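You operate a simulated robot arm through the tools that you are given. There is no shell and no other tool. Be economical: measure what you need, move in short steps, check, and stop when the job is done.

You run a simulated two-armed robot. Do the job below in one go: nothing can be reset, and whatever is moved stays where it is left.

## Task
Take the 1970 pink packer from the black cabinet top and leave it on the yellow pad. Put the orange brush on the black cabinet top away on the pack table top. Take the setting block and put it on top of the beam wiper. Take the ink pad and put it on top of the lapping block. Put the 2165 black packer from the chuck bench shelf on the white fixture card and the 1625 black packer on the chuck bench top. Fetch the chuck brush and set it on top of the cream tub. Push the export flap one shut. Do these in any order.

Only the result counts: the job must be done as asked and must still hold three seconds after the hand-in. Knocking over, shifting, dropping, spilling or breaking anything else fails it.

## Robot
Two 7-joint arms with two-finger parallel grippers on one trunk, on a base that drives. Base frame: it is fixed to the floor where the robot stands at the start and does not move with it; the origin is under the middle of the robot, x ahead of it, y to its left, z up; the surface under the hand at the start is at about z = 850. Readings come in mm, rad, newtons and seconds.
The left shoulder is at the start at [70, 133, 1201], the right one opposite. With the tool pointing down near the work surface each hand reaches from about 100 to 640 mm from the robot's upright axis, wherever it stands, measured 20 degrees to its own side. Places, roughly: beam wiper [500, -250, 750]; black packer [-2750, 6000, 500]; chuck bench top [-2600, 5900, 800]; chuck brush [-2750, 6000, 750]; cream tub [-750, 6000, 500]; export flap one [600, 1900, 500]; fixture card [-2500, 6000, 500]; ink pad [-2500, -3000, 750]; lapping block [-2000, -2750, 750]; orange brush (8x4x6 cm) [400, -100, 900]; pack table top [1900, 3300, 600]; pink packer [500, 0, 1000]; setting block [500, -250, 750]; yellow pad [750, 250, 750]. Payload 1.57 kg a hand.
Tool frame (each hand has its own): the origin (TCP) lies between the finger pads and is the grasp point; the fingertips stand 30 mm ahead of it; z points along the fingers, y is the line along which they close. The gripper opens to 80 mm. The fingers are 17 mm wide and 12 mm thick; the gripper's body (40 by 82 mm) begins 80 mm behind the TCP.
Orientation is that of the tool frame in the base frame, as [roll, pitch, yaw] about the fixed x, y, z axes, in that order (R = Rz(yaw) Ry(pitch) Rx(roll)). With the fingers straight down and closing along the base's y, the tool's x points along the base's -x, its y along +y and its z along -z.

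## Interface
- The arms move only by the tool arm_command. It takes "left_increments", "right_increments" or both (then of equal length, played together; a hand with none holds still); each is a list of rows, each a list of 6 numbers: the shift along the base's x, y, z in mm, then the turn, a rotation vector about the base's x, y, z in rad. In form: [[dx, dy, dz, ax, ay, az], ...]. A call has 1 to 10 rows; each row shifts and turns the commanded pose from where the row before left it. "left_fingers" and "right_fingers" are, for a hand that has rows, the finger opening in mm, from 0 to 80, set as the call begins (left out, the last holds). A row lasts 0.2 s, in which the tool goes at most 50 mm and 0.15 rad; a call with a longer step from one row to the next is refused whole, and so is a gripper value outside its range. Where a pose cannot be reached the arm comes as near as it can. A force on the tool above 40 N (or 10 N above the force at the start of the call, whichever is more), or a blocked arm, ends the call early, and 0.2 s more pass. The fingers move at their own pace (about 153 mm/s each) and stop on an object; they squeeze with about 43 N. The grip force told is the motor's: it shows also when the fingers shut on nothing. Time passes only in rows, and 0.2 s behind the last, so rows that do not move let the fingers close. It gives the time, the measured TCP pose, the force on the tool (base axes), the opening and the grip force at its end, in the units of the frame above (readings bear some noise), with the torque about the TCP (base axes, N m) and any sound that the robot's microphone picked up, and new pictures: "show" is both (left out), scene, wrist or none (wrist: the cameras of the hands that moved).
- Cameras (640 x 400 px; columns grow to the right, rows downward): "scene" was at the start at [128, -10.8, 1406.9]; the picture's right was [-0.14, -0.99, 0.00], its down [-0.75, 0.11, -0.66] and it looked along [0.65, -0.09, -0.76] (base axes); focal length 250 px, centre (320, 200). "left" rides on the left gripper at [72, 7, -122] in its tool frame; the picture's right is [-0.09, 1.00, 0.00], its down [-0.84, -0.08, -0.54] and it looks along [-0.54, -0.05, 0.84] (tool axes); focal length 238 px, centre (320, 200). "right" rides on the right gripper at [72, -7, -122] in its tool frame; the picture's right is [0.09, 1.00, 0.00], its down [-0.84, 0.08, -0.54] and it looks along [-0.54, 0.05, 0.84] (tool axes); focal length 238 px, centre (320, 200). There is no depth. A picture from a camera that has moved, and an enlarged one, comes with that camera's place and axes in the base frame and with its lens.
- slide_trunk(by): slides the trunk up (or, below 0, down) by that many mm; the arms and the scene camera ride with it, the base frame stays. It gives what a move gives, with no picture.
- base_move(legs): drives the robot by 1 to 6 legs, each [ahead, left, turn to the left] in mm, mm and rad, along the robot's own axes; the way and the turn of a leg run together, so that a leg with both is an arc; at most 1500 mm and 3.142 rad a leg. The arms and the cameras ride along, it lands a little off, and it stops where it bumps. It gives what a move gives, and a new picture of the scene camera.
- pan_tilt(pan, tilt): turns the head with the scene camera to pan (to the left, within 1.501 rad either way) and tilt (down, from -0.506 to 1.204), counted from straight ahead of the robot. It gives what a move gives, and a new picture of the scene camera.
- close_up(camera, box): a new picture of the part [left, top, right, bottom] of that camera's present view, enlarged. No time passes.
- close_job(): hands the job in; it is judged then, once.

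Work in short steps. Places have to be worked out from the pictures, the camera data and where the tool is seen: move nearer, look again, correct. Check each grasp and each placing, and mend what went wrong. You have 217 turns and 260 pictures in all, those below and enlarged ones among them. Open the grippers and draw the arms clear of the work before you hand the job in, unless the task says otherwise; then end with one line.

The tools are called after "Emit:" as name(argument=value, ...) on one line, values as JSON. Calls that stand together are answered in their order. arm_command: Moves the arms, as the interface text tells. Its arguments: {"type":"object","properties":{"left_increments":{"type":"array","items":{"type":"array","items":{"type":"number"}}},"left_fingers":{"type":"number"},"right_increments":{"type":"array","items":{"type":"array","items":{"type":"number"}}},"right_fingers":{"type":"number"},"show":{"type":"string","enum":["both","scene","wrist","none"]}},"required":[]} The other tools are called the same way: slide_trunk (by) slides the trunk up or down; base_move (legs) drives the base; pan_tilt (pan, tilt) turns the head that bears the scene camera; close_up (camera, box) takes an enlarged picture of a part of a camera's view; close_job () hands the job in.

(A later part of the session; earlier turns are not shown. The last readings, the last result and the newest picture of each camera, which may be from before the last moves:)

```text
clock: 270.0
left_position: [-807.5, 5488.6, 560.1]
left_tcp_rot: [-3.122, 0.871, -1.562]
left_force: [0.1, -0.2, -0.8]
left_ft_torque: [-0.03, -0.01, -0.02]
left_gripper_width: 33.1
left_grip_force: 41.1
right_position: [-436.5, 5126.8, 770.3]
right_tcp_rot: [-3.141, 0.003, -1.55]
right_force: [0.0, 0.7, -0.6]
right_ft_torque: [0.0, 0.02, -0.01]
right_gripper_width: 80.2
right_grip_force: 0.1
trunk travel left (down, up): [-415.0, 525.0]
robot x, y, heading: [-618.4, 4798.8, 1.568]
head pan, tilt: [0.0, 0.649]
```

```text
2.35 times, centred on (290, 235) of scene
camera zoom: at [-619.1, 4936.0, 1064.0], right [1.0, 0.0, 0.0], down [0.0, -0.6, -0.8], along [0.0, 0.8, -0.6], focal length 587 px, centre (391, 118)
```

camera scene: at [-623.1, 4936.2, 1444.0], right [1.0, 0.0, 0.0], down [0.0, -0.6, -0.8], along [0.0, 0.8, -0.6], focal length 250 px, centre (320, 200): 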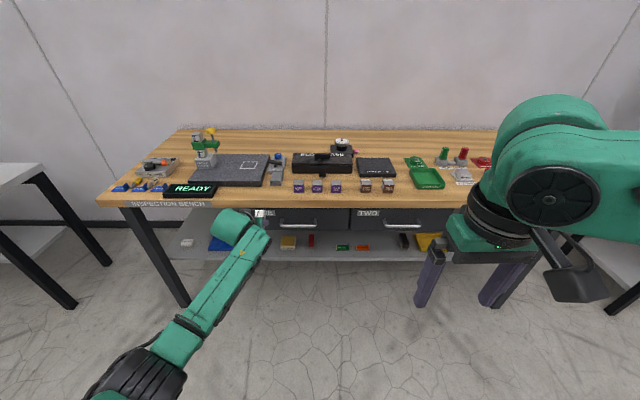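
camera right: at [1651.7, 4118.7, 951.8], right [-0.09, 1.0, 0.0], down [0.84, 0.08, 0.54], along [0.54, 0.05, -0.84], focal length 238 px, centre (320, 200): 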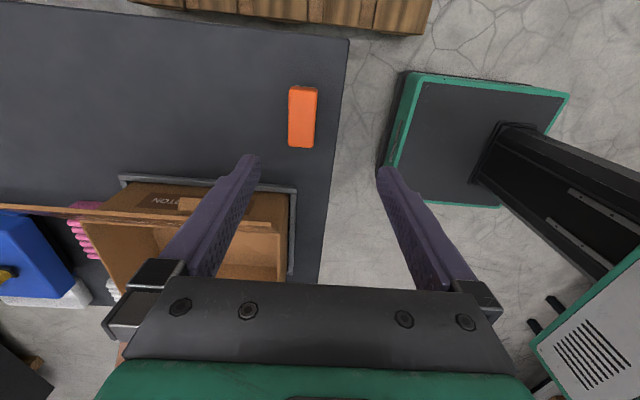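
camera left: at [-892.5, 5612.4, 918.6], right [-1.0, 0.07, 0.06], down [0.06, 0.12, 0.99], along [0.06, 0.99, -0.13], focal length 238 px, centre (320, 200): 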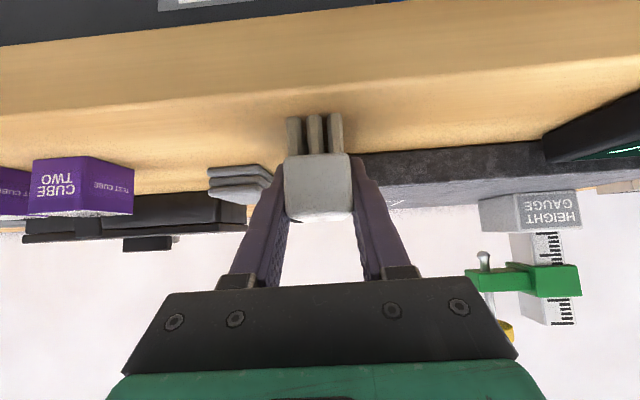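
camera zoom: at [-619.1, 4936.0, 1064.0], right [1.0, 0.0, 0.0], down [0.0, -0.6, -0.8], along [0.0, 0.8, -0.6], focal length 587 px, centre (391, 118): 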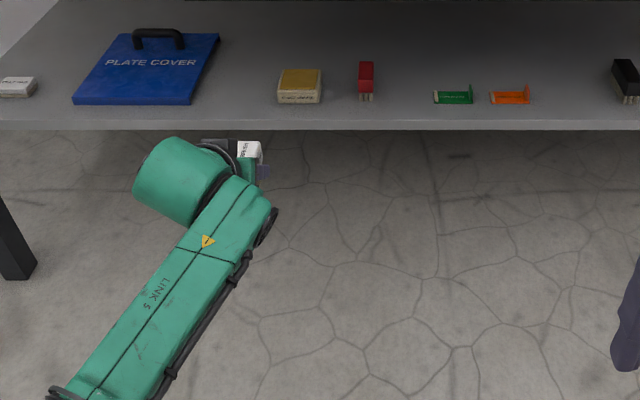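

From two trunk heights the tub's lid is at ≈(-800,5900), top z≈435. I lower the arm 50 and drive ahead 290 to have it just in front, then look.

Emit:
arm_command(left_increments=[[4, 0, -25, 0, 0, 0], [4, 0, -25, 0, 0, 0], [0, 0, 0, 0, 0, 0]], show="none")

Emit:
base_move(legs=[[290, 0, 0]])

Emit:
close_up(camera="left", box=[0, 0, 640, 400])

Emit:
close_up(camera="scene", box=[160, 150, 420, 320])

```text
clock: 270.8
left_position: [-800.0, 5490.0, 510.6]
left_tcp_rot: [-3.121, 0.872, -1.562]
left_force: [-0.2, 0.7, -0.4]
left_ft_torque: [-0.01, 0.0, 0.0]
left_gripper_width: 33.2
left_grip_force: 40.9
right_position: [-437.5, 5126.2, 768.7]
right_tcp_rot: [-3.142, 0.003, -1.547]
right_force: [-1.0, 0.3, 0.3]
right_ft_torque: [0.0, -0.04, -0.02]
right_gripper_width: 80.3
right_grip_force: 0.2
trunk travel left (down, up): [-415.0, 525.0]
robot x, y, heading: [-619.0, 4798.0, 1.572]
head pan, tilt: [0.0, 0.649]
```

```text
clock: 272.8
left_position: [-796.6, 5776.5, 509.0]
left_tcp_rot: [-3.119, 0.869, -1.567]
left_force: [0.1, 0.0, -1.2]
left_ft_torque: [-0.01, 0.02, 0.02]
left_gripper_width: 33.3
left_grip_force: 41.1
right_position: [-434.7, 5413.9, 768.9]
right_tcp_rot: [3.142, 0.001, -1.553]
right_force: [0.8, 0.1, 0.1]
right_ft_torque: [-0.01, 0.03, 0.02]
right_gripper_width: 80.1
right_grip_force: 0.0
trunk travel left (down, up): [-415.0, 525.0]
robot x, y, heading: [-616.3, 5082.4, 1.561]
head pan, tilt: [0.0, 0.649]
camera scene: at [-618.0, 5222.5, 1063.9], right [1.0, 0.0, 0.0], down [0.0, -0.61, -0.8], along [0.0, 0.8, -0.61], focal length 250 px, centre (320, 200)
```

scene: 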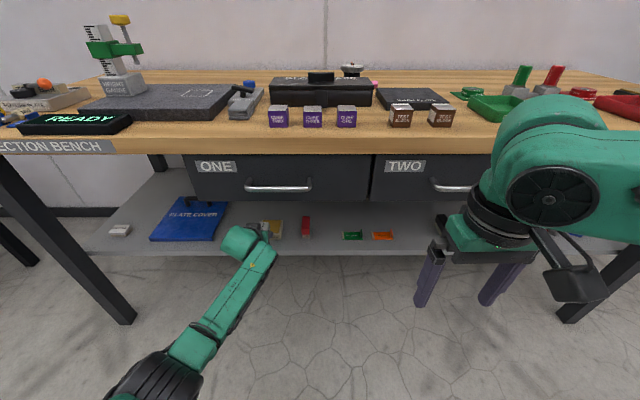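

```text
1.00 times, centred on (320, 200) of left (not enlarged: the box is as wide or as high as the picture)
camera zoom: at [-804.1, 5637.7, 532.0], right [-1.0, 0.07, 0.06], down [0.07, 0.12, 0.99], along [0.06, 0.99, -0.13], focal length 238 px, centre (320, 200)
```

zoom: 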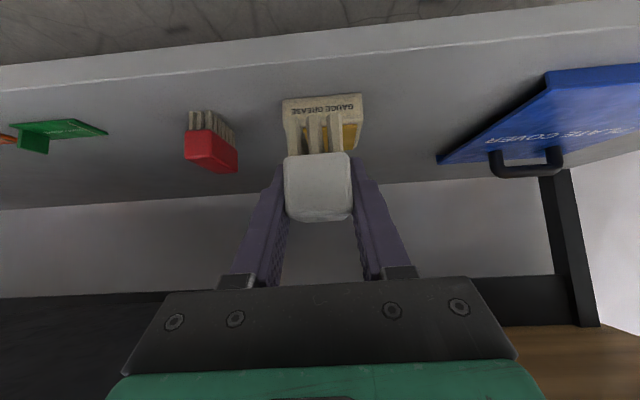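

```text
2.35 times, centred on (290, 235) of scene
camera zoom: at [-618.0, 5222.5, 1063.9], right [1.0, 0.0, 0.0], down [0.0, -0.61, -0.8], along [0.0, 0.8, -0.61], focal length 587 px, centre (391, 118)
```

zoom: 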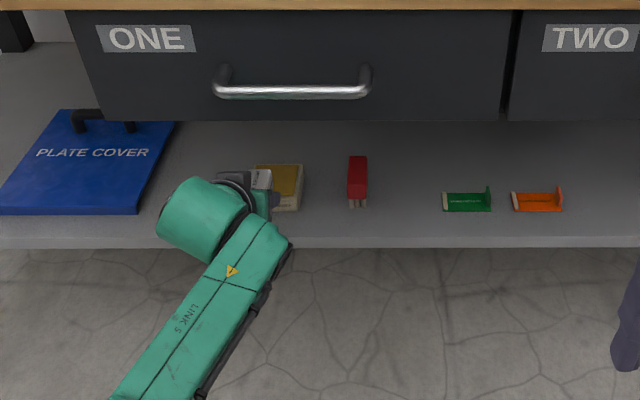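

Tub ("GAUGE GREASE") front face is at y≈5855, centre x≈-799, lid y≈5855–5920. I lower 22 mm then drive ahead 105.

Emit:
arm_command(left_increments=[[-1, 0, -22, 0, 0, 0], [0, 0, 0, 0, 0, 0]], show="none")

Emit:
base_move(legs=[[107, 0, 0.01]])

Emit:
close_up(camera="left", box=[0, 0, 640, 400])

Emit:
close_up(camera="scene", box=[200, 190, 360, 310])

```text
clock: 273.4
left_position: [-797.9, 5774.4, 487.0]
left_tcp_rot: [-3.12, 0.873, -1.566]
left_force: [-1.2, 0.0, -1.3]
left_ft_torque: [0.0, -0.04, 0.04]
left_gripper_width: 33.0
left_grip_force: 41.2
right_position: [-435.3, 5412.5, 768.8]
right_tcp_rot: [3.141, 0.003, -1.553]
right_force: [0.0, 0.2, 0.6]
right_ft_torque: [-0.01, 0.01, -0.03]
right_gripper_width: 79.9
right_grip_force: 0.1
trunk travel left (down, up): [-415.0, 525.0]
robot x, y, heading: [-619.6, 5082.8, 1.569]
head pan, tilt: [0.0, 0.649]
```

```text
clock: 274.6
left_position: [-805.2, 5881.6, 487.5]
left_tcp_rot: [-3.121, 0.869, -1.554]
left_force: [0.3, 0.3, -1.6]
left_ft_torque: [0.04, -0.06, -0.02]
left_gripper_width: 33.0
left_grip_force: 41.1
right_position: [-439.7, 5524.0, 768.2]
right_tcp_rot: [-3.141, 0.001, -1.54]
right_force: [0.8, 0.4, -0.4]
right_ft_torque: [0.0, 0.01, -0.03]
right_gripper_width: 80.0
right_grip_force: 0.0
trunk travel left (down, up): [-415.0, 525.0]
robot x, y, heading: [-617.8, 5189.2, 1.583]
head pan, tilt: [0.0, 0.649]
camera scene: at [-620.0, 5331.0, 1063.8], right [1.0, 0.01, 0.0], down [0.01, -0.61, -0.8], along [-0.01, 0.8, -0.61], focal length 250 px, centre (320, 200)
```

scene: 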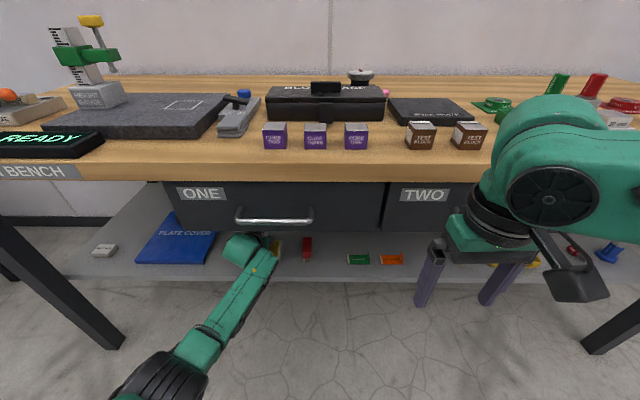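

```text
1.00 times, centred on (320, 200) of left (not enlarged: the box is as wide or as high as the picture)
camera zoom: at [-811.8, 5743.0, 509.9], right [-1.0, 0.06, 0.06], down [0.06, 0.13, 0.99], along [0.05, 0.99, -0.13], focal length 238 px, centre (320, 200)
```

zoom: 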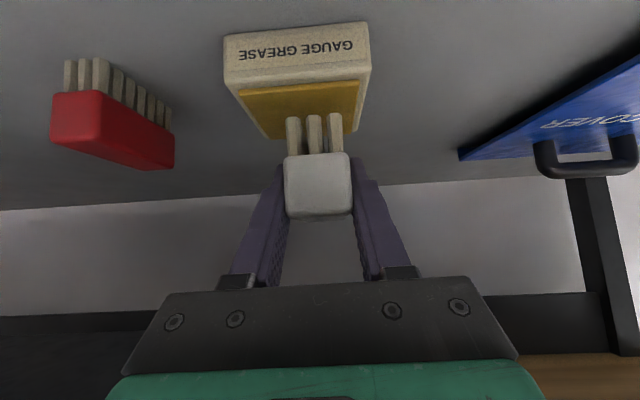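

```text
3.33 times, centred on (280, 250) of scene
camera zoom: at [-620.0, 5331.0, 1063.8], right [1.0, 0.01, 0.0], down [0.01, -0.61, -0.8], along [-0.01, 0.8, -0.61], focal length 832 px, centre (453, 33)
```

zoom: 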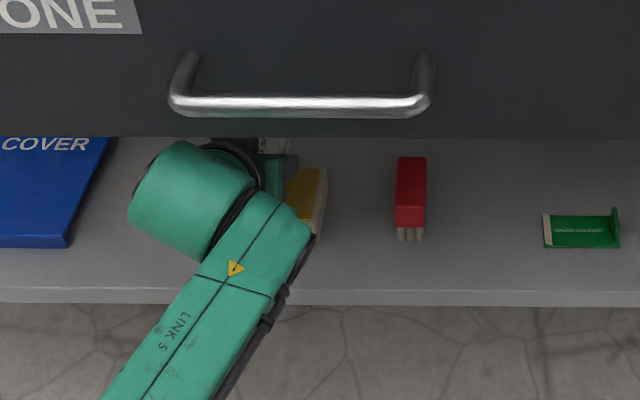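

Tub top spans y≈5860–5940, centre x≈-796. I shift +8 in x and +14 in y, then lower in small steps.

Emit:
arm_command(left_increments=[[4, 7, 0, 0, 0, 0], [4, 7, 0, 0, 0, 0], [0, 0, -6, 0, 0, 0], [0, 0, -3, 0, 0, 0], [0, 0, -3, 0, 0, 0], [0, 0, 0, 0, 0, 0]], show="wrist")

```text
clock: 276.0
left_position: [-797.4, 5894.1, 476.2]
left_tcp_rot: [-3.121, 0.87, -1.555]
left_force: [1.0, 0.0, -0.4]
left_ft_torque: [0.0, -0.01, -0.01]
left_gripper_width: 33.2
left_grip_force: 40.5
right_position: [-439.6, 5521.4, 770.0]
right_tcp_rot: [3.141, 0.002, -1.539]
right_force: [0.3, 0.1, 0.7]
right_ft_torque: [-0.02, 0.02, 0.01]
right_gripper_width: 79.9
right_grip_force: 0.0
trunk travel left (down, up): [-415.0, 525.0]
robot x, y, heading: [-619.7, 5193.0, 1.58]
head pan, tilt: [0.0, 0.649]
camera left: at [-803.3, 5755.9, 498.0], right [-1.0, 0.06, 0.06], down [0.06, 0.12, 0.99], along [0.05, 0.99, -0.13], focal length 238 px, centre (320, 200)
```

left: 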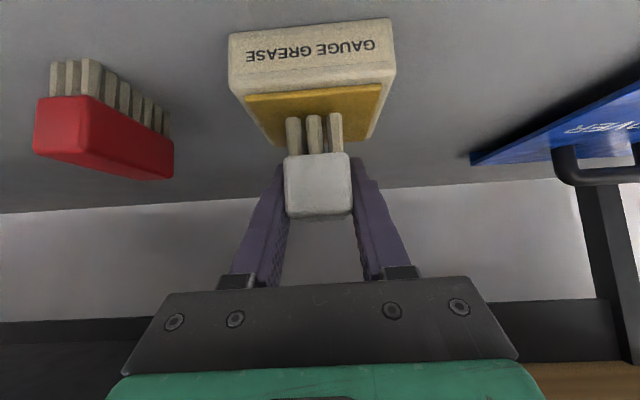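

Centred over the lid. Lowering further in small steps.

Emit:
arm_command(left_increments=[[0, 0, -2, 0, 0, 0], [0, 0, -2, 0, 0, 0], [0, 0, -2, 0, 0, 0], [0, 0, -1, 0, 0, 0], [0, 0, 0, 0, 0, 0]], show="none")

```text
clock: 277.2
left_position: [-797.0, 5895.2, 470.3]
left_tcp_rot: [-3.121, 0.872, -1.554]
left_force: [-0.3, 0.2, 1.2]
left_ft_torque: [0.04, 0.04, 0.02]
left_gripper_width: 33.3
left_grip_force: 40.6
right_position: [-439.3, 5523.1, 769.7]
right_tcp_rot: [3.141, 0.004, -1.54]
right_force: [0.1, -0.7, -0.4]
right_ft_torque: [0.01, 0.03, 0.0]
right_gripper_width: 80.2
right_grip_force: 0.0
trunk travel left (down, up): [-415.0, 525.0]
robot x, y, heading: [-619.2, 5193.9, 1.58]
head pan, tilt: [0.0, 0.649]
```

Just touching (1 N); another 2 mm.

Emit:
arm_command(left_increments=[[0, 0, -1, 0, 0, 0], [0, 0, -1, 0, 0, 0], [0, 0, 0, 0, 0, 0]], show="wrist")

```text
clock: 278.0
left_position: [-798.0, 5893.9, 469.9]
left_tcp_rot: [-3.121, 0.874, -1.556]
left_force: [1.6, 0.3, 7.8]
left_ft_torque: [-0.18, 0.09, 0.02]
left_gripper_width: 33.3
left_grip_force: 41.4
right_position: [-438.4, 5521.7, 770.5]
right_tcp_rot: [3.141, 0.007, -1.54]
right_force: [0.0, -0.8, -0.4]
right_ft_torque: [0.02, 0.01, -0.01]
right_gripper_width: 80.0
right_grip_force: 0.1
trunk travel left (down, up): [-415.0, 525.0]
robot x, y, heading: [-615.3, 5192.6, 1.582]
head pan, tilt: [0.0, 0.649]
camera left: at [-803.6, 5756.5, 491.9], right [-1.0, 0.06, 0.06], down [0.06, 0.12, 0.99], along [0.05, 0.99, -0.12], focal length 238 px, centre (320, 200)
```

left: 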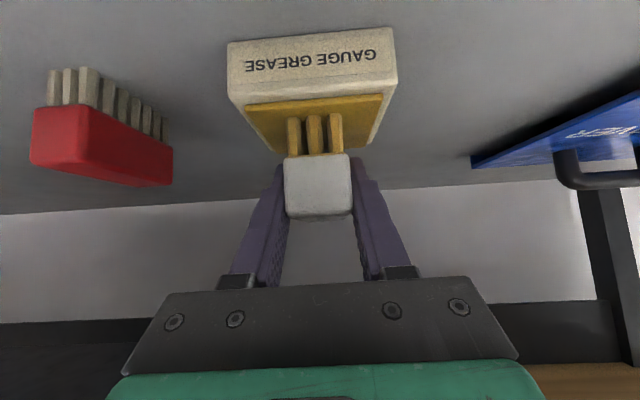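

Bristles rest on the lid. I release to 60 mm and retreat along the tool axis.

Emit:
arm_command(left_increments=[[0, 0, 1, 0, 0, 0], [0, 0, 0, 0, 0, 0], [0, 0, 0, 0, 0, 0]], left_fingers=60, show="none")

Emit:
arm_command(left_increments=[[0, -16, 13, 0, 0, 0], [0, -20, 17, 0, 0, 0], [0, -30, 15, 0, 0, 0], [0, -40, 0, 0, 0, 0], [0, 0, 0, 0, 0, 0]], show="wrist")

```text
clock: 278.8
left_position: [-797.9, 5894.1, 469.2]
left_tcp_rot: [-3.121, 0.87, -1.554]
left_force: [0.8, 0.4, 0.1]
left_ft_torque: [0.02, 0.0, -0.02]
left_gripper_width: 60.2
left_grip_force: 0.1
right_position: [-438.9, 5522.1, 769.0]
right_tcp_rot: [-3.141, 0.003, -1.538]
right_force: [0.0, 0.1, 0.3]
right_ft_torque: [0.0, -0.01, 0.01]
right_gripper_width: 80.0
right_grip_force: 0.1
trunk travel left (down, up): [-415.0, 525.0]
robot x, y, heading: [-618.9, 5190.0, 1.576]
head pan, tilt: [0.0, 0.649]
```

```text
clock: 280.0
left_position: [-797.7, 5793.4, 511.1]
left_tcp_rot: [-3.123, 0.87, -1.553]
left_force: [-0.3, -0.7, 0.4]
left_ft_torque: [-0.01, -0.01, -0.01]
left_gripper_width: 60.1
left_grip_force: 0.0
right_position: [-438.4, 5522.1, 769.5]
right_tcp_rot: [-3.141, 0.001, -1.54]
right_force: [0.5, -0.7, -1.0]
right_ft_torque: [-0.03, 0.02, -0.01]
right_gripper_width: 79.9
right_grip_force: 0.1
trunk travel left (down, up): [-415.0, 525.0]
robot x, y, heading: [-618.0, 5191.6, 1.583]
head pan, tilt: [0.0, 0.649]
camera left: at [-803.7, 5653.7, 534.0], right [-1.0, 0.06, 0.06], down [0.06, 0.13, 0.99], along [0.05, 0.99, -0.13], focal length 238 px, centre (320, 200)
```

left: 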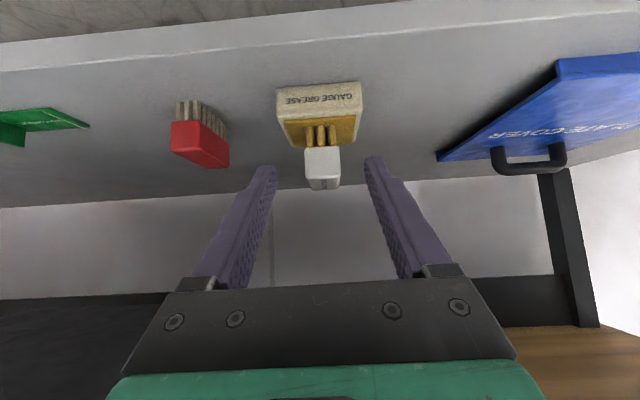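

The chuck brush stands on the cream tub. Now I back off, raise the trunk, set the left tool vertical, and turn round for the long drive to the ink pad.

Emit:
base_move(legs=[[-420, 0, 0]])

Emit:
slide_trunk(by=380)

Emit:
arm_command(left_increments=[[0, -8, 20, -0.09, 0, 0], [0, -8, 20, -0.09, 0, 0], [0, -8, 20, -0.09, 0, 0], [0, -8, 20, -0.09, 0, 0], [0, -8, 20, -0.09, 0, 0], [0, -8, 20, -0.09, 0, 0], [0, -8, 20, -0.09, 0, 0], [0, -8, 20, -0.09, 0, 0], [0, -8, 20, -0.09, 0, 0], [0, -8, 10, -0.06, 0, 0]], left_fingers=80, show="none")

Emit:
base_move(legs=[[0, -500, 0], [0, 0, -1.57], [0, 0, -1.57]])

Emit:
pan_tilt(pan=0.0, tilt=0.3)

```text
clock: 282.6
left_position: [-791.9, 5364.3, 511.6]
left_tcp_rot: [-3.12, 0.871, -1.557]
left_force: [0.2, -0.2, 0.6]
left_ft_torque: [-0.02, 0.0, 0.0]
left_gripper_width: 59.9
left_grip_force: 0.1
right_position: [-435.1, 5093.2, 770.6]
right_tcp_rot: [3.141, 0.005, -1.543]
right_force: [-0.3, 0.3, 0.5]
right_ft_torque: [-0.01, -0.03, 0.01]
right_gripper_width: 80.0
right_grip_force: 0.1
trunk travel left (down, up): [-415.0, 525.0]
robot x, y, heading: [-617.4, 4766.6, 1.578]
head pan, tilt: [0.0, 0.649]
camera scene: at [-616.5, 4901.4, 1064.1], right [1.0, 0.01, 0.0], down [0.0, -0.6, -0.8], along [0.0, 0.8, -0.6], focal length 250 px, centre (320, 200)
```

scene: 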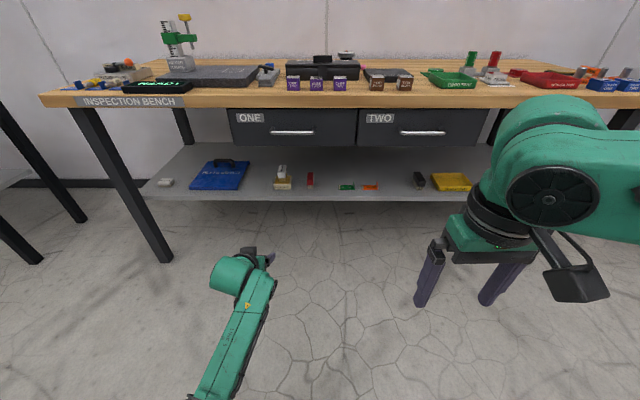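

```text
clock: 286.3
left_position: [-790.7, 5366.6, 891.7]
left_tcp_rot: [-3.12, 0.87, -1.556]
left_force: [0.2, 0.1, 0.4]
left_ft_torque: [0.0, -0.01, 0.03]
left_gripper_width: 59.8
left_grip_force: 0.1
right_position: [-435.4, 5093.8, 1149.5]
right_tcp_rot: [-3.141, 0.003, -1.543]
right_force: [-0.1, -0.5, -0.6]
right_ft_torque: [0.01, -0.01, 0.01]
right_gripper_width: 80.0
right_grip_force: 0.0
trunk travel left (down, up): [-795.0, 145.0]
robot x, y, heading: [-618.2, 4766.1, 1.574]
head pan, tilt: [0.0, 0.649]
```

```text
clock: 288.5
left_position: [-801.8, 5325.7, 1066.1]
left_tcp_rot: [-3.131, 0.002, -1.563]
left_force: [0.1, -0.7, 0.4]
left_ft_torque: [-0.03, 0.0, 0.0]
left_gripper_width: 80.0
left_grip_force: 0.1
left hand out of reach, approached as far as the arm can: row 8, 9, 10
right_position: [-434.7, 5094.2, 1149.3]
right_tcp_rot: [-3.141, 0.002, -1.542]
right_force: [0.1, 0.2, -1.4]
right_ft_torque: [0.02, 0.01, -0.01]
right_gripper_width: 79.9
right_grip_force: 0.1
trunk travel left (down, up): [-795.0, 145.0]
robot x, y, heading: [-614.6, 4765.6, 1.576]
head pan, tilt: [0.0, 0.649]
```

```text
clock: 299.1
left_position: [86.1, 4202.7, 1065.5]
left_tcp_rot: [-3.13, 0.002, 1.572]
left_force: [-0.8, 0.1, -1.3]
left_ft_torque: [0.0, 0.01, 0.02]
left_gripper_width: 80.2
left_grip_force: 0.1
right_position: [-279.8, 4436.7, 1150.2]
right_tcp_rot: [-3.14, 0.002, 1.591]
right_force: [0.3, 0.5, -0.7]
right_ft_torque: [-0.03, 0.01, 0.01]
right_gripper_width: 80.0
right_grip_force: 0.1
trunk travel left (down, up): [-795.0, 145.0]
robot x, y, heading: [-95.6, 4759.5, -1.571]
head pan, tilt: [0.0, 0.649]
camera scene: at [-95.7, 4628.0, 1444.0], right [-1.0, 0.0, 0.0], down [0.0, 0.6, -0.8], along [0.0, -0.8, -0.6], focal length 250 px, centre (320, 200)
```

scene: 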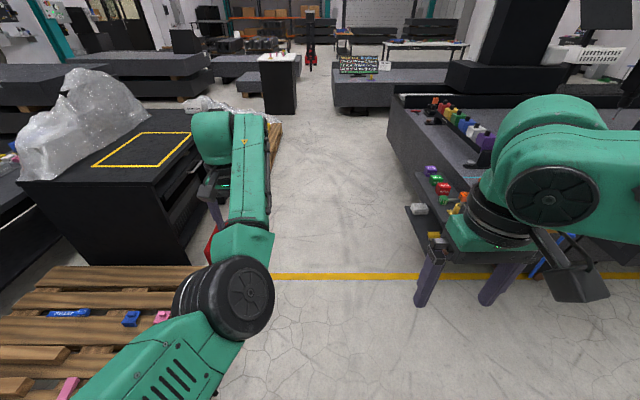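

```text
clock: 300.0
left_position: [85.5, 4202.8, 1065.1]
left_tcp_rot: [-3.132, 0.001, 1.575]
left_force: [0.4, 0.3, 0.3]
left_ft_torque: [0.0, 0.0, -0.01]
left_gripper_width: 80.2
left_grip_force: 0.0
right_position: [-279.4, 4437.2, 1149.2]
right_tcp_rot: [3.141, 0.004, 1.591]
right_force: [0.1, -0.4, -0.5]
right_ft_torque: [0.01, 0.01, 0.02]
right_gripper_width: 80.0
right_grip_force: 0.0
trunk travel left (down, up): [-795.0, 145.0]
robot x, y, heading: [-96.9, 4766.2, -1.572]
head pan, tilt: [0.0, 0.3]
camera scene: at [-96.0, 4621.6, 1475.7], right [-1.0, 0.0, 0.0], down [0.0, 0.3, -0.95], along [0.0, -0.95, -0.3], focal length 250 px, centre (320, 200)
```

scene: 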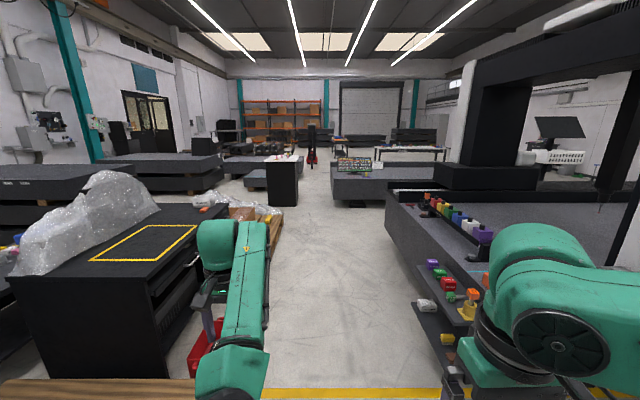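

There's a clear aisle ahead to -y. I drive down it (x≈0), past the white cabinet, in stages.

Emit:
base_move(legs=[[500, 80, 0], [1500, 0, 0], [1500, 0, 0], [1300, 0, 0]])

```text
clock: 323.0
left_position: [126.5, -571.7, 1064.4]
left_tcp_rot: [-3.131, 0.002, 1.553]
left_force: [0.1, 1.0, 0.2]
left_ft_torque: [0.0, 0.0, -0.03]
left_gripper_width: 79.8
left_grip_force: 0.1
right_position: [-234.2, -331.8, 1150.5]
right_tcp_rot: [-3.141, 0.001, 1.572]
right_force: [-0.4, 0.5, -0.2]
right_ft_torque: [0.0, -0.01, -0.01]
right_gripper_width: 80.3
right_grip_force: 0.0
trunk travel left (down, up): [-795.0, 145.0]
robot x, y, heading: [-47.2, -7.1, -1.593]
head pan, tilt: [0.0, 0.3]
camera scene: at [-46.7, -150.1, 1475.8], right [-1.0, 0.02, 0.0], down [0.01, 0.3, -0.96], along [-0.02, -0.96, -0.3], focal length 250 px, centre (320, 200)
```

scene: 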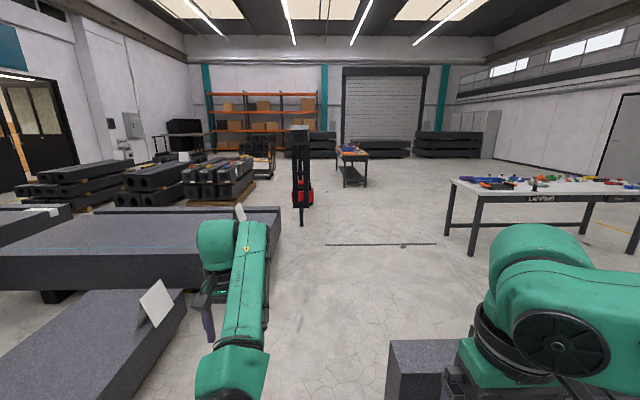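

The lapping table is ahead to the right. I drive past the slabs, then strafe right to stand in front of the table.

Emit:
base_move(legs=[[1000, 0, 0.022], [880, 0, 0], [0, -1200, 0], [0, -1000, 0]])

Emit:
pan_tilt(pan=0.0, tilt=0.6)

```text
clock: 342.8
left_position: [-2087.2, -2413.7, 1064.8]
left_tcp_rot: [-3.131, 0.002, 1.558]
left_force: [0.2, 0.1, 0.3]
left_ft_torque: [0.02, -0.04, 0.01]
left_gripper_width: 79.9
left_grip_force: 0.1
right_position: [-2449.2, -2174.9, 1148.7]
right_tcp_rot: [3.14, 0.003, 1.578]
right_force: [-0.2, 0.8, -0.2]
right_ft_torque: [0.0, 0.0, -0.02]
right_gripper_width: 80.1
right_grip_force: 0.1
trunk travel left (down, up): [-795.0, 145.0]
robot x, y, heading: [-2263.9, -1848.1, -1.584]
head pan, tilt: [0.0, 0.3]
camera scene: at [-2263.0, -1992.6, 1475.8], right [-1.0, 0.02, 0.0], down [0.0, 0.3, -0.96], along [-0.02, -0.96, -0.3], focal length 250 px, centre (320, 200)
```

scene: 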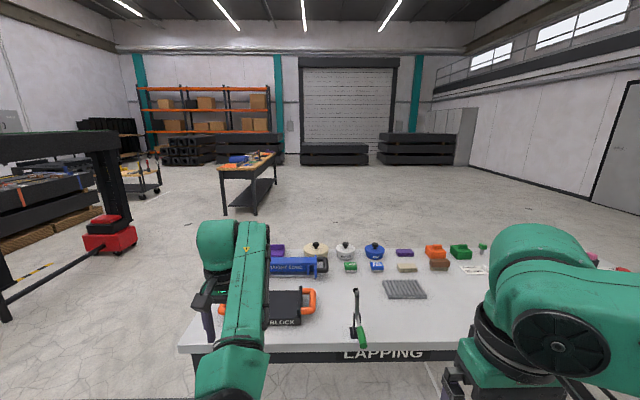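

```text
clock: 343.6
left_position: [-2088.3, -2413.1, 1065.7]
left_tcp_rot: [-3.133, 0.002, 1.559]
left_force: [-0.1, -0.3, 0.2]
left_ft_torque: [0.02, 0.0, -0.02]
left_gripper_width: 79.8
left_grip_force: 0.0
right_position: [-2450.6, -2174.4, 1149.2]
right_tcp_rot: [-3.141, 0.003, 1.576]
right_force: [0.0, -0.1, -1.1]
right_ft_torque: [-0.01, 0.02, 0.02]
right_gripper_width: 79.7
right_grip_force: 0.0
trunk travel left (down, up): [-795.0, 145.0]
robot x, y, heading: [-2263.5, -1851.1, -1.583]
head pan, tilt: [0.0, 0.6]
camera scene: at [-2263.9, -1987.6, 1448.4], right [-1.0, 0.02, 0.0], down [0.01, 0.56, -0.83], along [-0.01, -0.83, -0.56], focal length 250 px, centre (320, 200)
```

scene: 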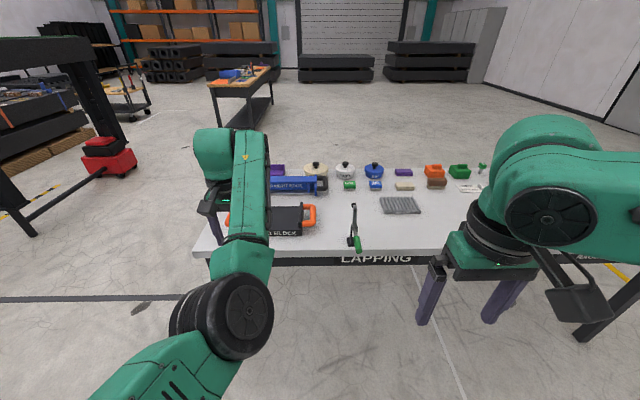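

I enlarge the table top to identify the ink pad and the lapping block.

Emit:
close_up(camera="scene", box=[260, 150, 400, 260])

Emit:
close_up(camera="scene", box=[360, 140, 500, 240])

```text
3.64 times, centred on (330, 205) of scene
camera zoom: at [-2263.9, -1987.6, 1448.4], right [-1.0, 0.02, 0.0], down [0.01, 0.56, -0.83], along [-0.01, -0.83, -0.56], focal length 908 px, centre (284, 182)
```

zoom: 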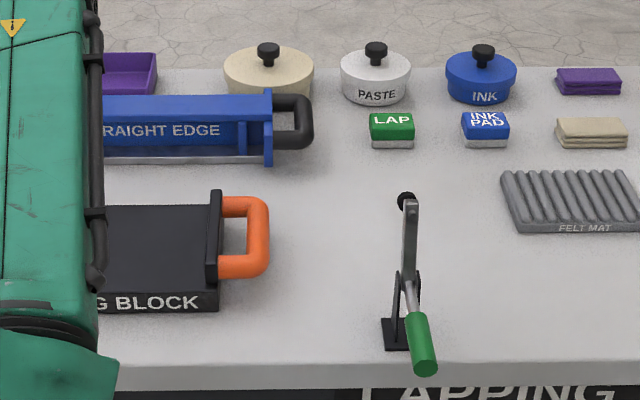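

```text
4.00 times, centred on (430, 190) of scene
camera zoom: at [-2263.9, -1987.6, 1448.4], right [-1.0, 0.02, 0.0], down [0.01, 0.56, -0.83], along [-0.01, -0.83, -0.56], focal length 998 px, centre (-120, 240)
```

zoom: 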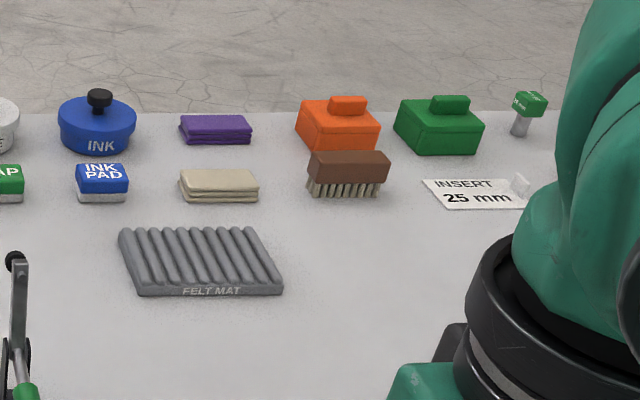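

The ink pad (small blue block) is at roughly (-2563,-3090); the lapping block near (-2130,-2806). The pad is deep on the table, so I'll use the tilted left hand: strafe right and tilt the tool forward.

Emit:
base_move(legs=[[0, -470, 0.013]])

Emit:
arm_command(left_increments=[[0, -6, 0, -0.086, 0, 0], [0, -6, 0, -0.086, 0, 0], [0, -6, 0, -0.086, 0, 0], [0, -6, 0, -0.086, 0, 0], [0, -6, -5, -0.086, 0, 0], [0, -6, -5, -0.086, 0, 0], [0, -6, -10, -0.086, 0, 0], [0, -6, -10, -0.086, 0, 0], [0, -6, -10, -0.086, 0, 0], [0, -6, -10, -0.084, 0, 0]], show="none")

Emit:
base_move(legs=[[350, 0, 0]])

Emit:
close_up(camera="left", box=[0, 0, 640, 400])

```text
clock: 346.5
left_position: [-2557.7, -2407.2, 1064.8]
left_tcp_rot: [-3.131, 0.0, 1.579]
left_force: [0.7, 0.0, -0.7]
left_ft_torque: [0.0, -0.02, 0.04]
left_gripper_width: 80.1
left_grip_force: 0.0
right_position: [-2923.6, -2176.3, 1148.6]
right_tcp_rot: [-3.14, 0.002, 1.601]
right_force: [-0.4, 0.1, -0.1]
right_ft_torque: [0.0, 0.05, 0.02]
right_gripper_width: 80.2
right_grip_force: 0.1
trunk travel left (down, up): [-795.0, 145.0]
robot x, y, heading: [-2743.9, -1849.2, -1.561]
head pan, tilt: [0.0, 0.6]
camera scene: at [-2742.0, -1985.3, 1448.3], right [-1.0, -0.01, 0.0], down [0.0, 0.57, -0.82], along [0.01, -0.82, -0.57], focal length 250 px, centre (320, 200)
```

scene: 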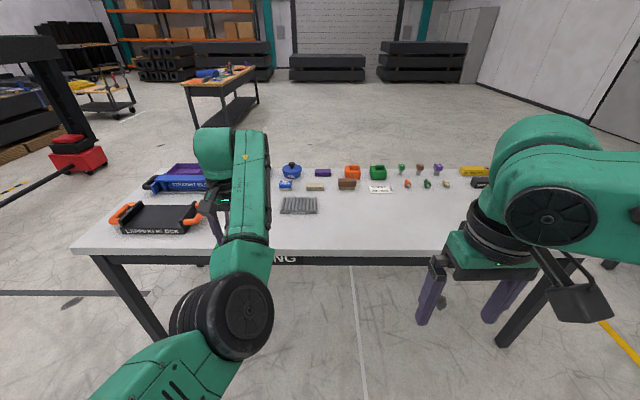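

```text
clock: 348.9
left_position: [-2515.2, -2473.4, 1032.7]
left_tcp_rot: [3.058, 0.893, 1.558]
left_force: [0.7, 0.0, 0.2]
left_ft_torque: [-0.03, -0.02, 0.0]
left_gripper_width: 79.9
left_grip_force: 0.0
right_position: [-2925.2, -2176.1, 1149.4]
right_tcp_rot: [-3.141, 0.003, 1.6]
right_force: [0.2, -0.4, 0.2]
right_ft_torque: [-0.01, -0.03, -0.03]
right_gripper_width: 79.8
right_grip_force: 0.1
trunk travel left (down, up): [-795.0, 145.0]
robot x, y, heading: [-2744.5, -1847.0, -1.562]
head pan, tilt: [0.0, 0.6]
stopped in row 10 (left hand): the arm was blocked; the commanded pose is now the measured one
```

```text
clock: 351.1
left_position: [-2507.7, -2811.1, 1032.8]
left_tcp_rot: [3.056, 0.893, 1.563]
left_force: [0.4, -0.3, 0.2]
left_ft_torque: [-0.02, 0.01, -0.01]
left_gripper_width: 79.8
left_grip_force: 0.2
right_position: [-2920.8, -2517.4, 1149.8]
right_tcp_rot: [3.14, 0.002, 1.607]
right_force: [0.8, 0.2, -0.5]
right_ft_torque: [-0.02, 0.02, -0.01]
right_gripper_width: 80.1
right_grip_force: 0.1
trunk travel left (down, up): [-795.0, 145.0]
robot x, y, heading: [-2738.5, -2188.5, -1.554]
head pan, tilt: [0.0, 0.6]
camera scene: at [-2739.1, -2324.4, 1448.5], right [-1.0, -0.01, 0.0], down [-0.01, 0.56, -0.83], along [0.01, -0.83, -0.56], focal length 250 px, centre (320, 200)
```

scene: 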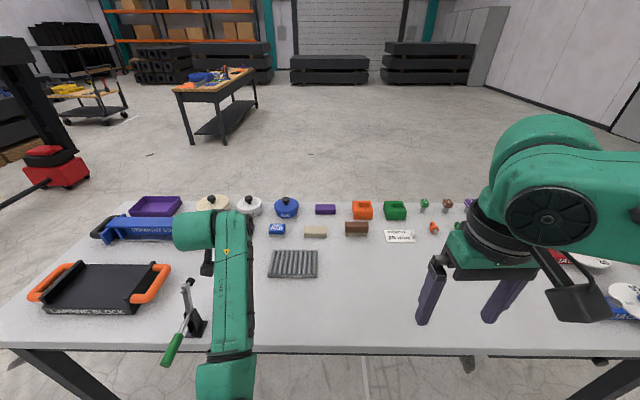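

```text
1.00 times, centred on (320, 200) of left (not enlarged: the box is as wide or as high as the picture)
camera zoom: at [-2509.9, -2669.8, 1052.5], right [0.99, 0.0, 0.12], down [-0.12, -0.11, 0.99], along [0.01, -0.99, -0.11], focal length 238 px, centre (320, 200)
```

zoom: 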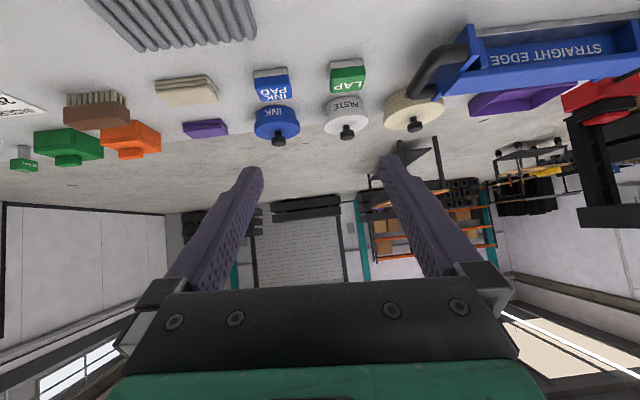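

Triangulated: ink pad ≈(-2565,-3058), top ≈ z 810, about 66 mm wide. I drive 140 ahead and 57 right, level the tool, and lower partway.

Emit:
base_move(legs=[[140, -55, -0.017]])

Emit:
arm_command(left_increments=[[0, 0, -30, 0, 0.026, -0.03], [0, 0, -30, 0, 0.026, -0.03], [0, 0, -30, 0, 0, 0], [0, 0, -30, 0, 0, 0], [0, 0, -30, 0, 0, 0], [0, 0, 0, 0, 0, 0]], show="wrist")

```text
clock: 352.5
left_position: [-2575.7, -2956.0, 1033.8]
left_tcp_rot: [3.058, 0.894, 1.544]
left_force: [-0.4, -0.5, 1.0]
left_ft_torque: [-0.01, 0.02, -0.01]
left_gripper_width: 79.9
left_grip_force: 0.0
right_position: [-2983.7, -2653.0, 1151.2]
right_tcp_rot: [-3.14, 0.005, 1.586]
right_force: [0.3, -0.6, 0.8]
right_ft_torque: [-0.01, 0.05, 0.0]
right_gripper_width: 79.8
right_grip_force: 0.1
trunk travel left (down, up): [-795.0, 145.0]
robot x, y, heading: [-2795.1, -2329.6, -1.58]
head pan, tilt: [0.0, 0.6]
camera scene: at [-2796.4, -2463.8, 1448.6], right [-1.0, 0.01, 0.0], down [0.0, 0.56, -0.83], along [-0.01, -0.83, -0.56], focal length 250 px, centre (320, 200)
```

scene: 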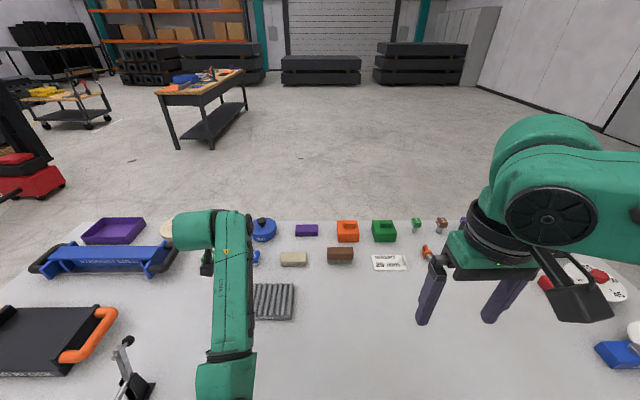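

```text
clock: 353.9
left_position: [-2574.1, -2958.2, 881.4]
left_tcp_rot: [3.14, 0.892, 1.546]
left_force: [0.3, -0.7, -0.3]
left_ft_torque: [-0.03, 0.02, 0.04]
left_gripper_width: 80.1
left_grip_force: 0.0
right_position: [-2984.4, -2654.4, 1149.9]
right_tcp_rot: [-3.141, 0.004, 1.586]
right_force: [-0.5, -0.7, -0.4]
right_ft_torque: [-0.05, 0.04, 0.04]
right_gripper_width: 80.4
right_grip_force: 0.1
trunk travel left (down, up): [-795.0, 145.0]
robot x, y, heading: [-2801.6, -2330.7, -1.578]
head pan, tilt: [0.0, 0.6]
camera left: at [-2563.2, -2817.6, 902.1], right [0.99, -0.08, 0.07], down [-0.08, -0.1, 0.99], along [-0.07, -0.99, -0.11], focal length 238 px, centre (320, 200)
```

left: 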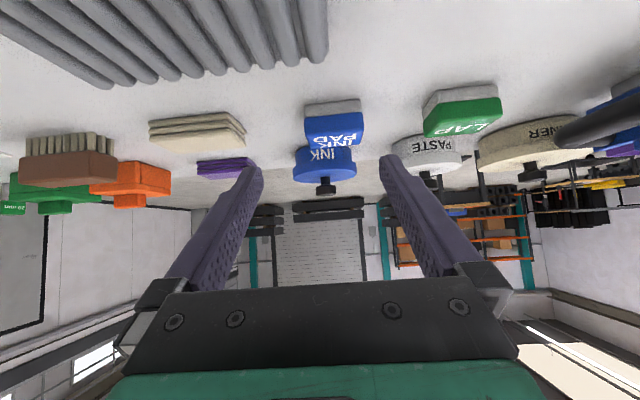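

The pad (≈54×40 mm) is centred ≈(-2558,-3046), turned about +0.16. I align the yaw and approach to just above it.

Emit:
arm_command(left_increments=[[8, -15, -8, 0, 0, 0.09], [8, -15, -8, 0, 0, 0.09], [0, -20, -12, 0, 0, 0], [0, 0, 0, 0, 0, 0]], show="wrist")

```text
clock: 354.9
left_position: [-2559.1, -3011.1, 853.4]
left_tcp_rot: [3.141, 0.892, 1.727]
left_force: [-0.6, 0.7, 0.1]
left_ft_torque: [0.03, -0.05, -0.01]
left_gripper_width: 79.9
left_grip_force: 0.2
right_position: [-2982.7, -2654.1, 1149.6]
right_tcp_rot: [3.141, 0.004, 1.586]
right_force: [0.3, -0.7, -0.1]
right_ft_torque: [0.01, 0.01, 0.0]
right_gripper_width: 80.2
right_grip_force: 0.1
trunk travel left (down, up): [-795.0, 145.0]
robot x, y, heading: [-2797.6, -2329.1, -1.575]
head pan, tilt: [0.0, 0.6]
camera left: at [-2572.6, -2870.1, 873.1], right [0.99, 0.1, 0.07], down [-0.06, -0.11, 0.99], along [0.11, -0.99, -0.11], focal length 238 px, centre (320, 200)
```

left: 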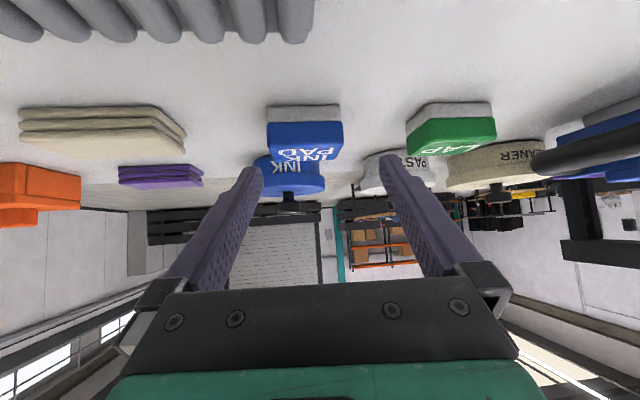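

Aligned. I move in the last 29 mm forward and down to z≈820, then grip.

Emit:
arm_command(left_increments=[[0, -14, -16, 0, 0, 0], [0, -15, -16, 0, 0, 0], [0, 0, 0, 0, 0, 0]], show="wrist")

Emit:
arm_command(left_increments=[[0, 0, 0, 0, 0, 0], [0, 0, 0, 0, 0, 0], [0, 0, 0, 0, 0, 0]], left_fingers=0, show="none")

Emit:
arm_command(left_increments=[[0, 0, 20, 0, 0, 0], [0, 0, 30, 0, 0, 0], [0, 0, 40, 0, 0, 0], [0, 0, 0, 0, 0, 0]], show="wrist")

```text
clock: 355.7
left_position: [-2559.7, -3031.2, 831.0]
left_tcp_rot: [3.139, 0.893, 1.726]
left_force: [0.5, 0.6, 0.0]
left_ft_torque: [-0.01, -0.01, 0.04]
left_gripper_width: 80.1
left_grip_force: 0.0
left hand out of reach, approached as far as the arm can: row 2
right_position: [-2983.8, -2654.0, 1150.1]
right_tcp_rot: [3.14, 0.005, 1.584]
right_force: [-0.4, 0.3, -0.2]
right_ft_torque: [-0.01, 0.0, 0.04]
right_gripper_width: 79.9
right_grip_force: 0.0
trunk travel left (down, up): [-795.0, 145.0]
robot x, y, heading: [-2796.8, -2328.9, -1.579]
head pan, tilt: [0.0, 0.6]
camera left: at [-2574.0, -2889.5, 850.1], right [0.99, 0.1, 0.07], down [-0.06, -0.11, 0.99], along [0.11, -0.99, -0.11], focal length 238 px, centre (320, 200)
```

left: 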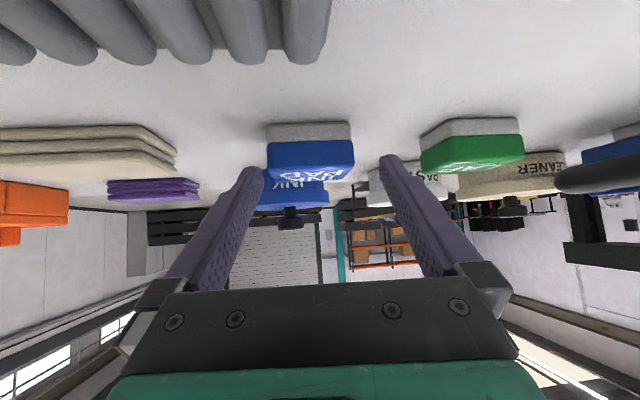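

```text
clock: 356.5
left_position: [-2560.2, -3030.6, 829.8]
left_tcp_rot: [3.141, 0.894, 1.727]
left_force: [-0.4, 0.2, 1.7]
left_ft_torque: [-0.08, -0.13, 0.0]
left_gripper_width: 58.7
left_grip_force: 43.5
right_position: [-2982.5, -2654.7, 1149.9]
right_tcp_rot: [-3.141, 0.004, 1.585]
right_force: [-0.2, 0.0, 0.1]
right_ft_torque: [0.0, 0.01, -0.02]
right_gripper_width: 79.9
right_grip_force: 0.0
trunk travel left (down, up): [-795.0, 145.0]
robot x, y, heading: [-2795.1, -2329.8, -1.581]
head pan, tilt: [0.0, 0.6]
```

```text
clock: 357.5
left_position: [-2557.6, -3028.2, 919.8]
left_tcp_rot: [3.139, 0.89, 1.726]
left_force: [-0.6, -0.7, -0.2]
left_ft_torque: [0.02, -0.02, 0.01]
left_gripper_width: 58.4
left_grip_force: 43.4
right_position: [-2983.0, -2654.8, 1149.1]
right_tcp_rot: [-3.141, 0.004, 1.586]
right_force: [-0.5, -1.4, -0.3]
right_ft_torque: [-0.03, 0.02, 0.01]
right_gripper_width: 80.0
right_grip_force: 0.0
trunk travel left (down, up): [-795.0, 145.0]
robot x, y, heading: [-2799.2, -2325.6, -1.582]
head pan, tilt: [0.0, 0.6]
camera left: at [-2572.3, -2887.6, 939.5], right [0.99, 0.1, 0.07], down [-0.06, -0.12, 0.99], along [0.11, -0.99, -0.11], focal length 238 px, centre (320, 200)
```

left: 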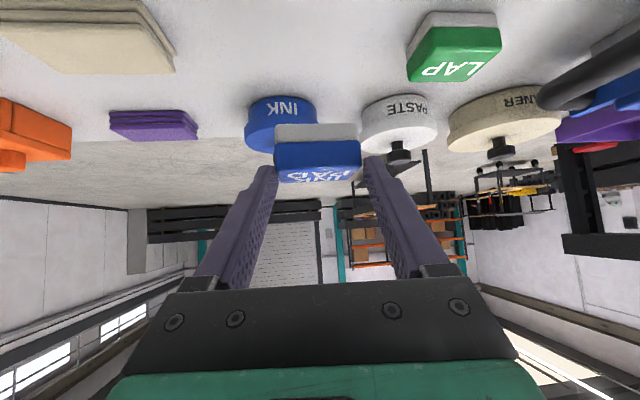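

The ink pad is held (58.5 mm). I back out 520 mm, strafe left to the lapping block, and look.

Emit:
base_move(legs=[[-520, 0, 0.01], [0, 480, 0], [170, 0, 0]])

Emit:
close_up(camera="left", box=[0, 0, 640, 400])

```text
clock: 364.0
left_position: [-2069.7, -2674.9, 921.6]
left_tcp_rot: [3.14, 0.894, 1.741]
left_force: [0.2, 0.3, 0.4]
left_ft_torque: [-0.02, 0.01, -0.01]
left_gripper_width: 58.6
left_grip_force: 43.0
right_position: [-2500.2, -2305.9, 1149.6]
right_tcp_rot: [-3.142, 0.005, 1.601]
right_force: [0.2, 0.5, -0.4]
right_ft_torque: [-0.03, 0.03, 0.0]
right_gripper_width: 79.8
right_grip_force: 0.1
trunk travel left (down, up): [-795.0, 145.0]
robot x, y, heading: [-2315.4, -1984.5, -1.569]
head pan, tilt: [0.0, 0.6]
camera scene: at [-2317.9, -2115.5, 1448.6], right [-1.0, -0.01, 0.0], down [0.0, 0.56, -0.83], along [0.0, -0.83, -0.56], focal length 250 px, centre (320, 200)
```

scene: 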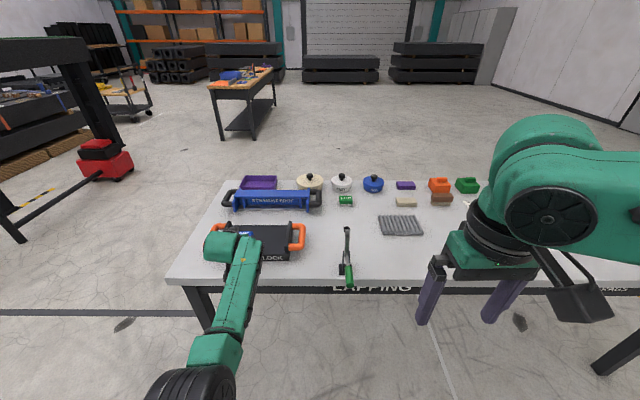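

```text
1.00 times, centred on (320, 200) of left (not enlarged: the box is as wide or as high as the picture)
camera zoom: at [-2086.5, -2534.6, 940.8], right [0.99, 0.11, 0.07], down [-0.06, -0.11, 0.99], along [0.12, -0.99, -0.11], focal length 238 px, centre (320, 200)
```

zoom: 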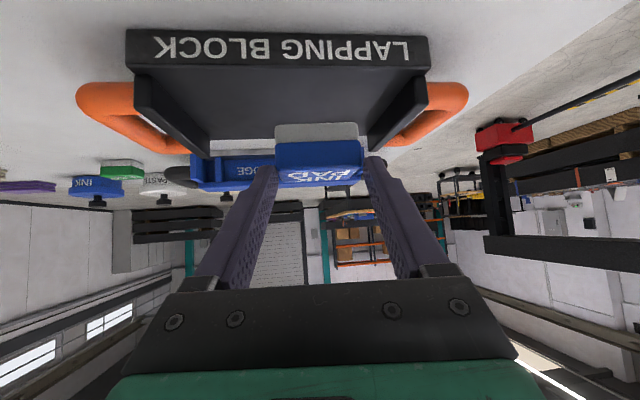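

Block top ≈ z 821, centre ≈(-2089,-2772). I move the pad over its centre.

Emit:
arm_command(left_increments=[[-7, -26, -8, 0, 0, 0], [-7, -26, -8, 0, 0, 0], [-7, -25, -8, 0, 0, 0], [0, 0, 0, 0, 0, 0]], show="wrist")

Emit:
close_up(camera="scene", box=[170, 190, 350, 310])

```text
clock: 365.0
left_position: [-2076.6, -2712.0, 909.4]
left_tcp_rot: [3.139, 0.892, 1.738]
left_force: [-0.8, 0.0, -0.8]
left_ft_torque: [0.03, 0.02, 0.01]
left_gripper_width: 58.2
left_grip_force: 42.9
left hand out of reach, approached as far as the arm can: row 2, 3
right_position: [-2500.9, -2310.6, 1148.6]
right_tcp_rot: [3.141, 0.004, 1.6]
right_force: [-0.6, -0.5, 0.1]
right_ft_torque: [0.01, 0.04, 0.01]
right_gripper_width: 79.9
right_grip_force: 0.0
trunk travel left (down, up): [-795.0, 145.0]
robot x, y, heading: [-2318.9, -1983.1, -1.564]
head pan, tilt: [0.0, 0.6]
camera left: at [-2093.7, -2572.1, 928.8], right [0.99, 0.11, 0.07], down [-0.06, -0.12, 0.99], along [0.12, -0.99, -0.11], focal length 238 px, centre (320, 200)
```

left: 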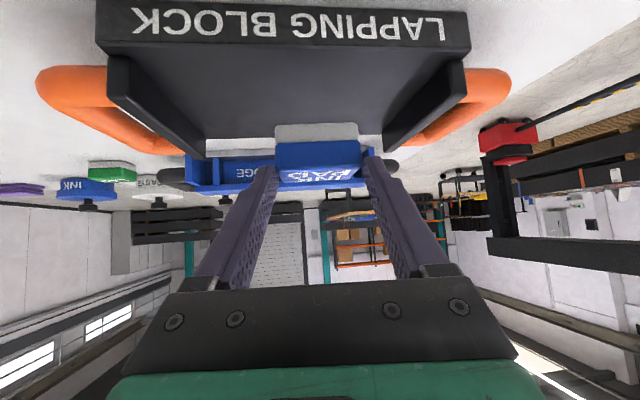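

```text
3.33 times, centred on (260, 250) of scene
camera zoom: at [-2317.6, -2118.9, 1448.2], right [-1.0, -0.01, 0.0], down [0.0, 0.57, -0.82], along [0.0, -0.82, -0.57], focal length 832 px, centre (520, 33)
```

zoom: 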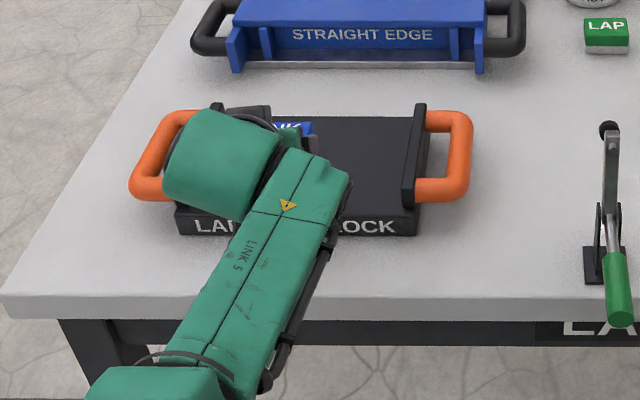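

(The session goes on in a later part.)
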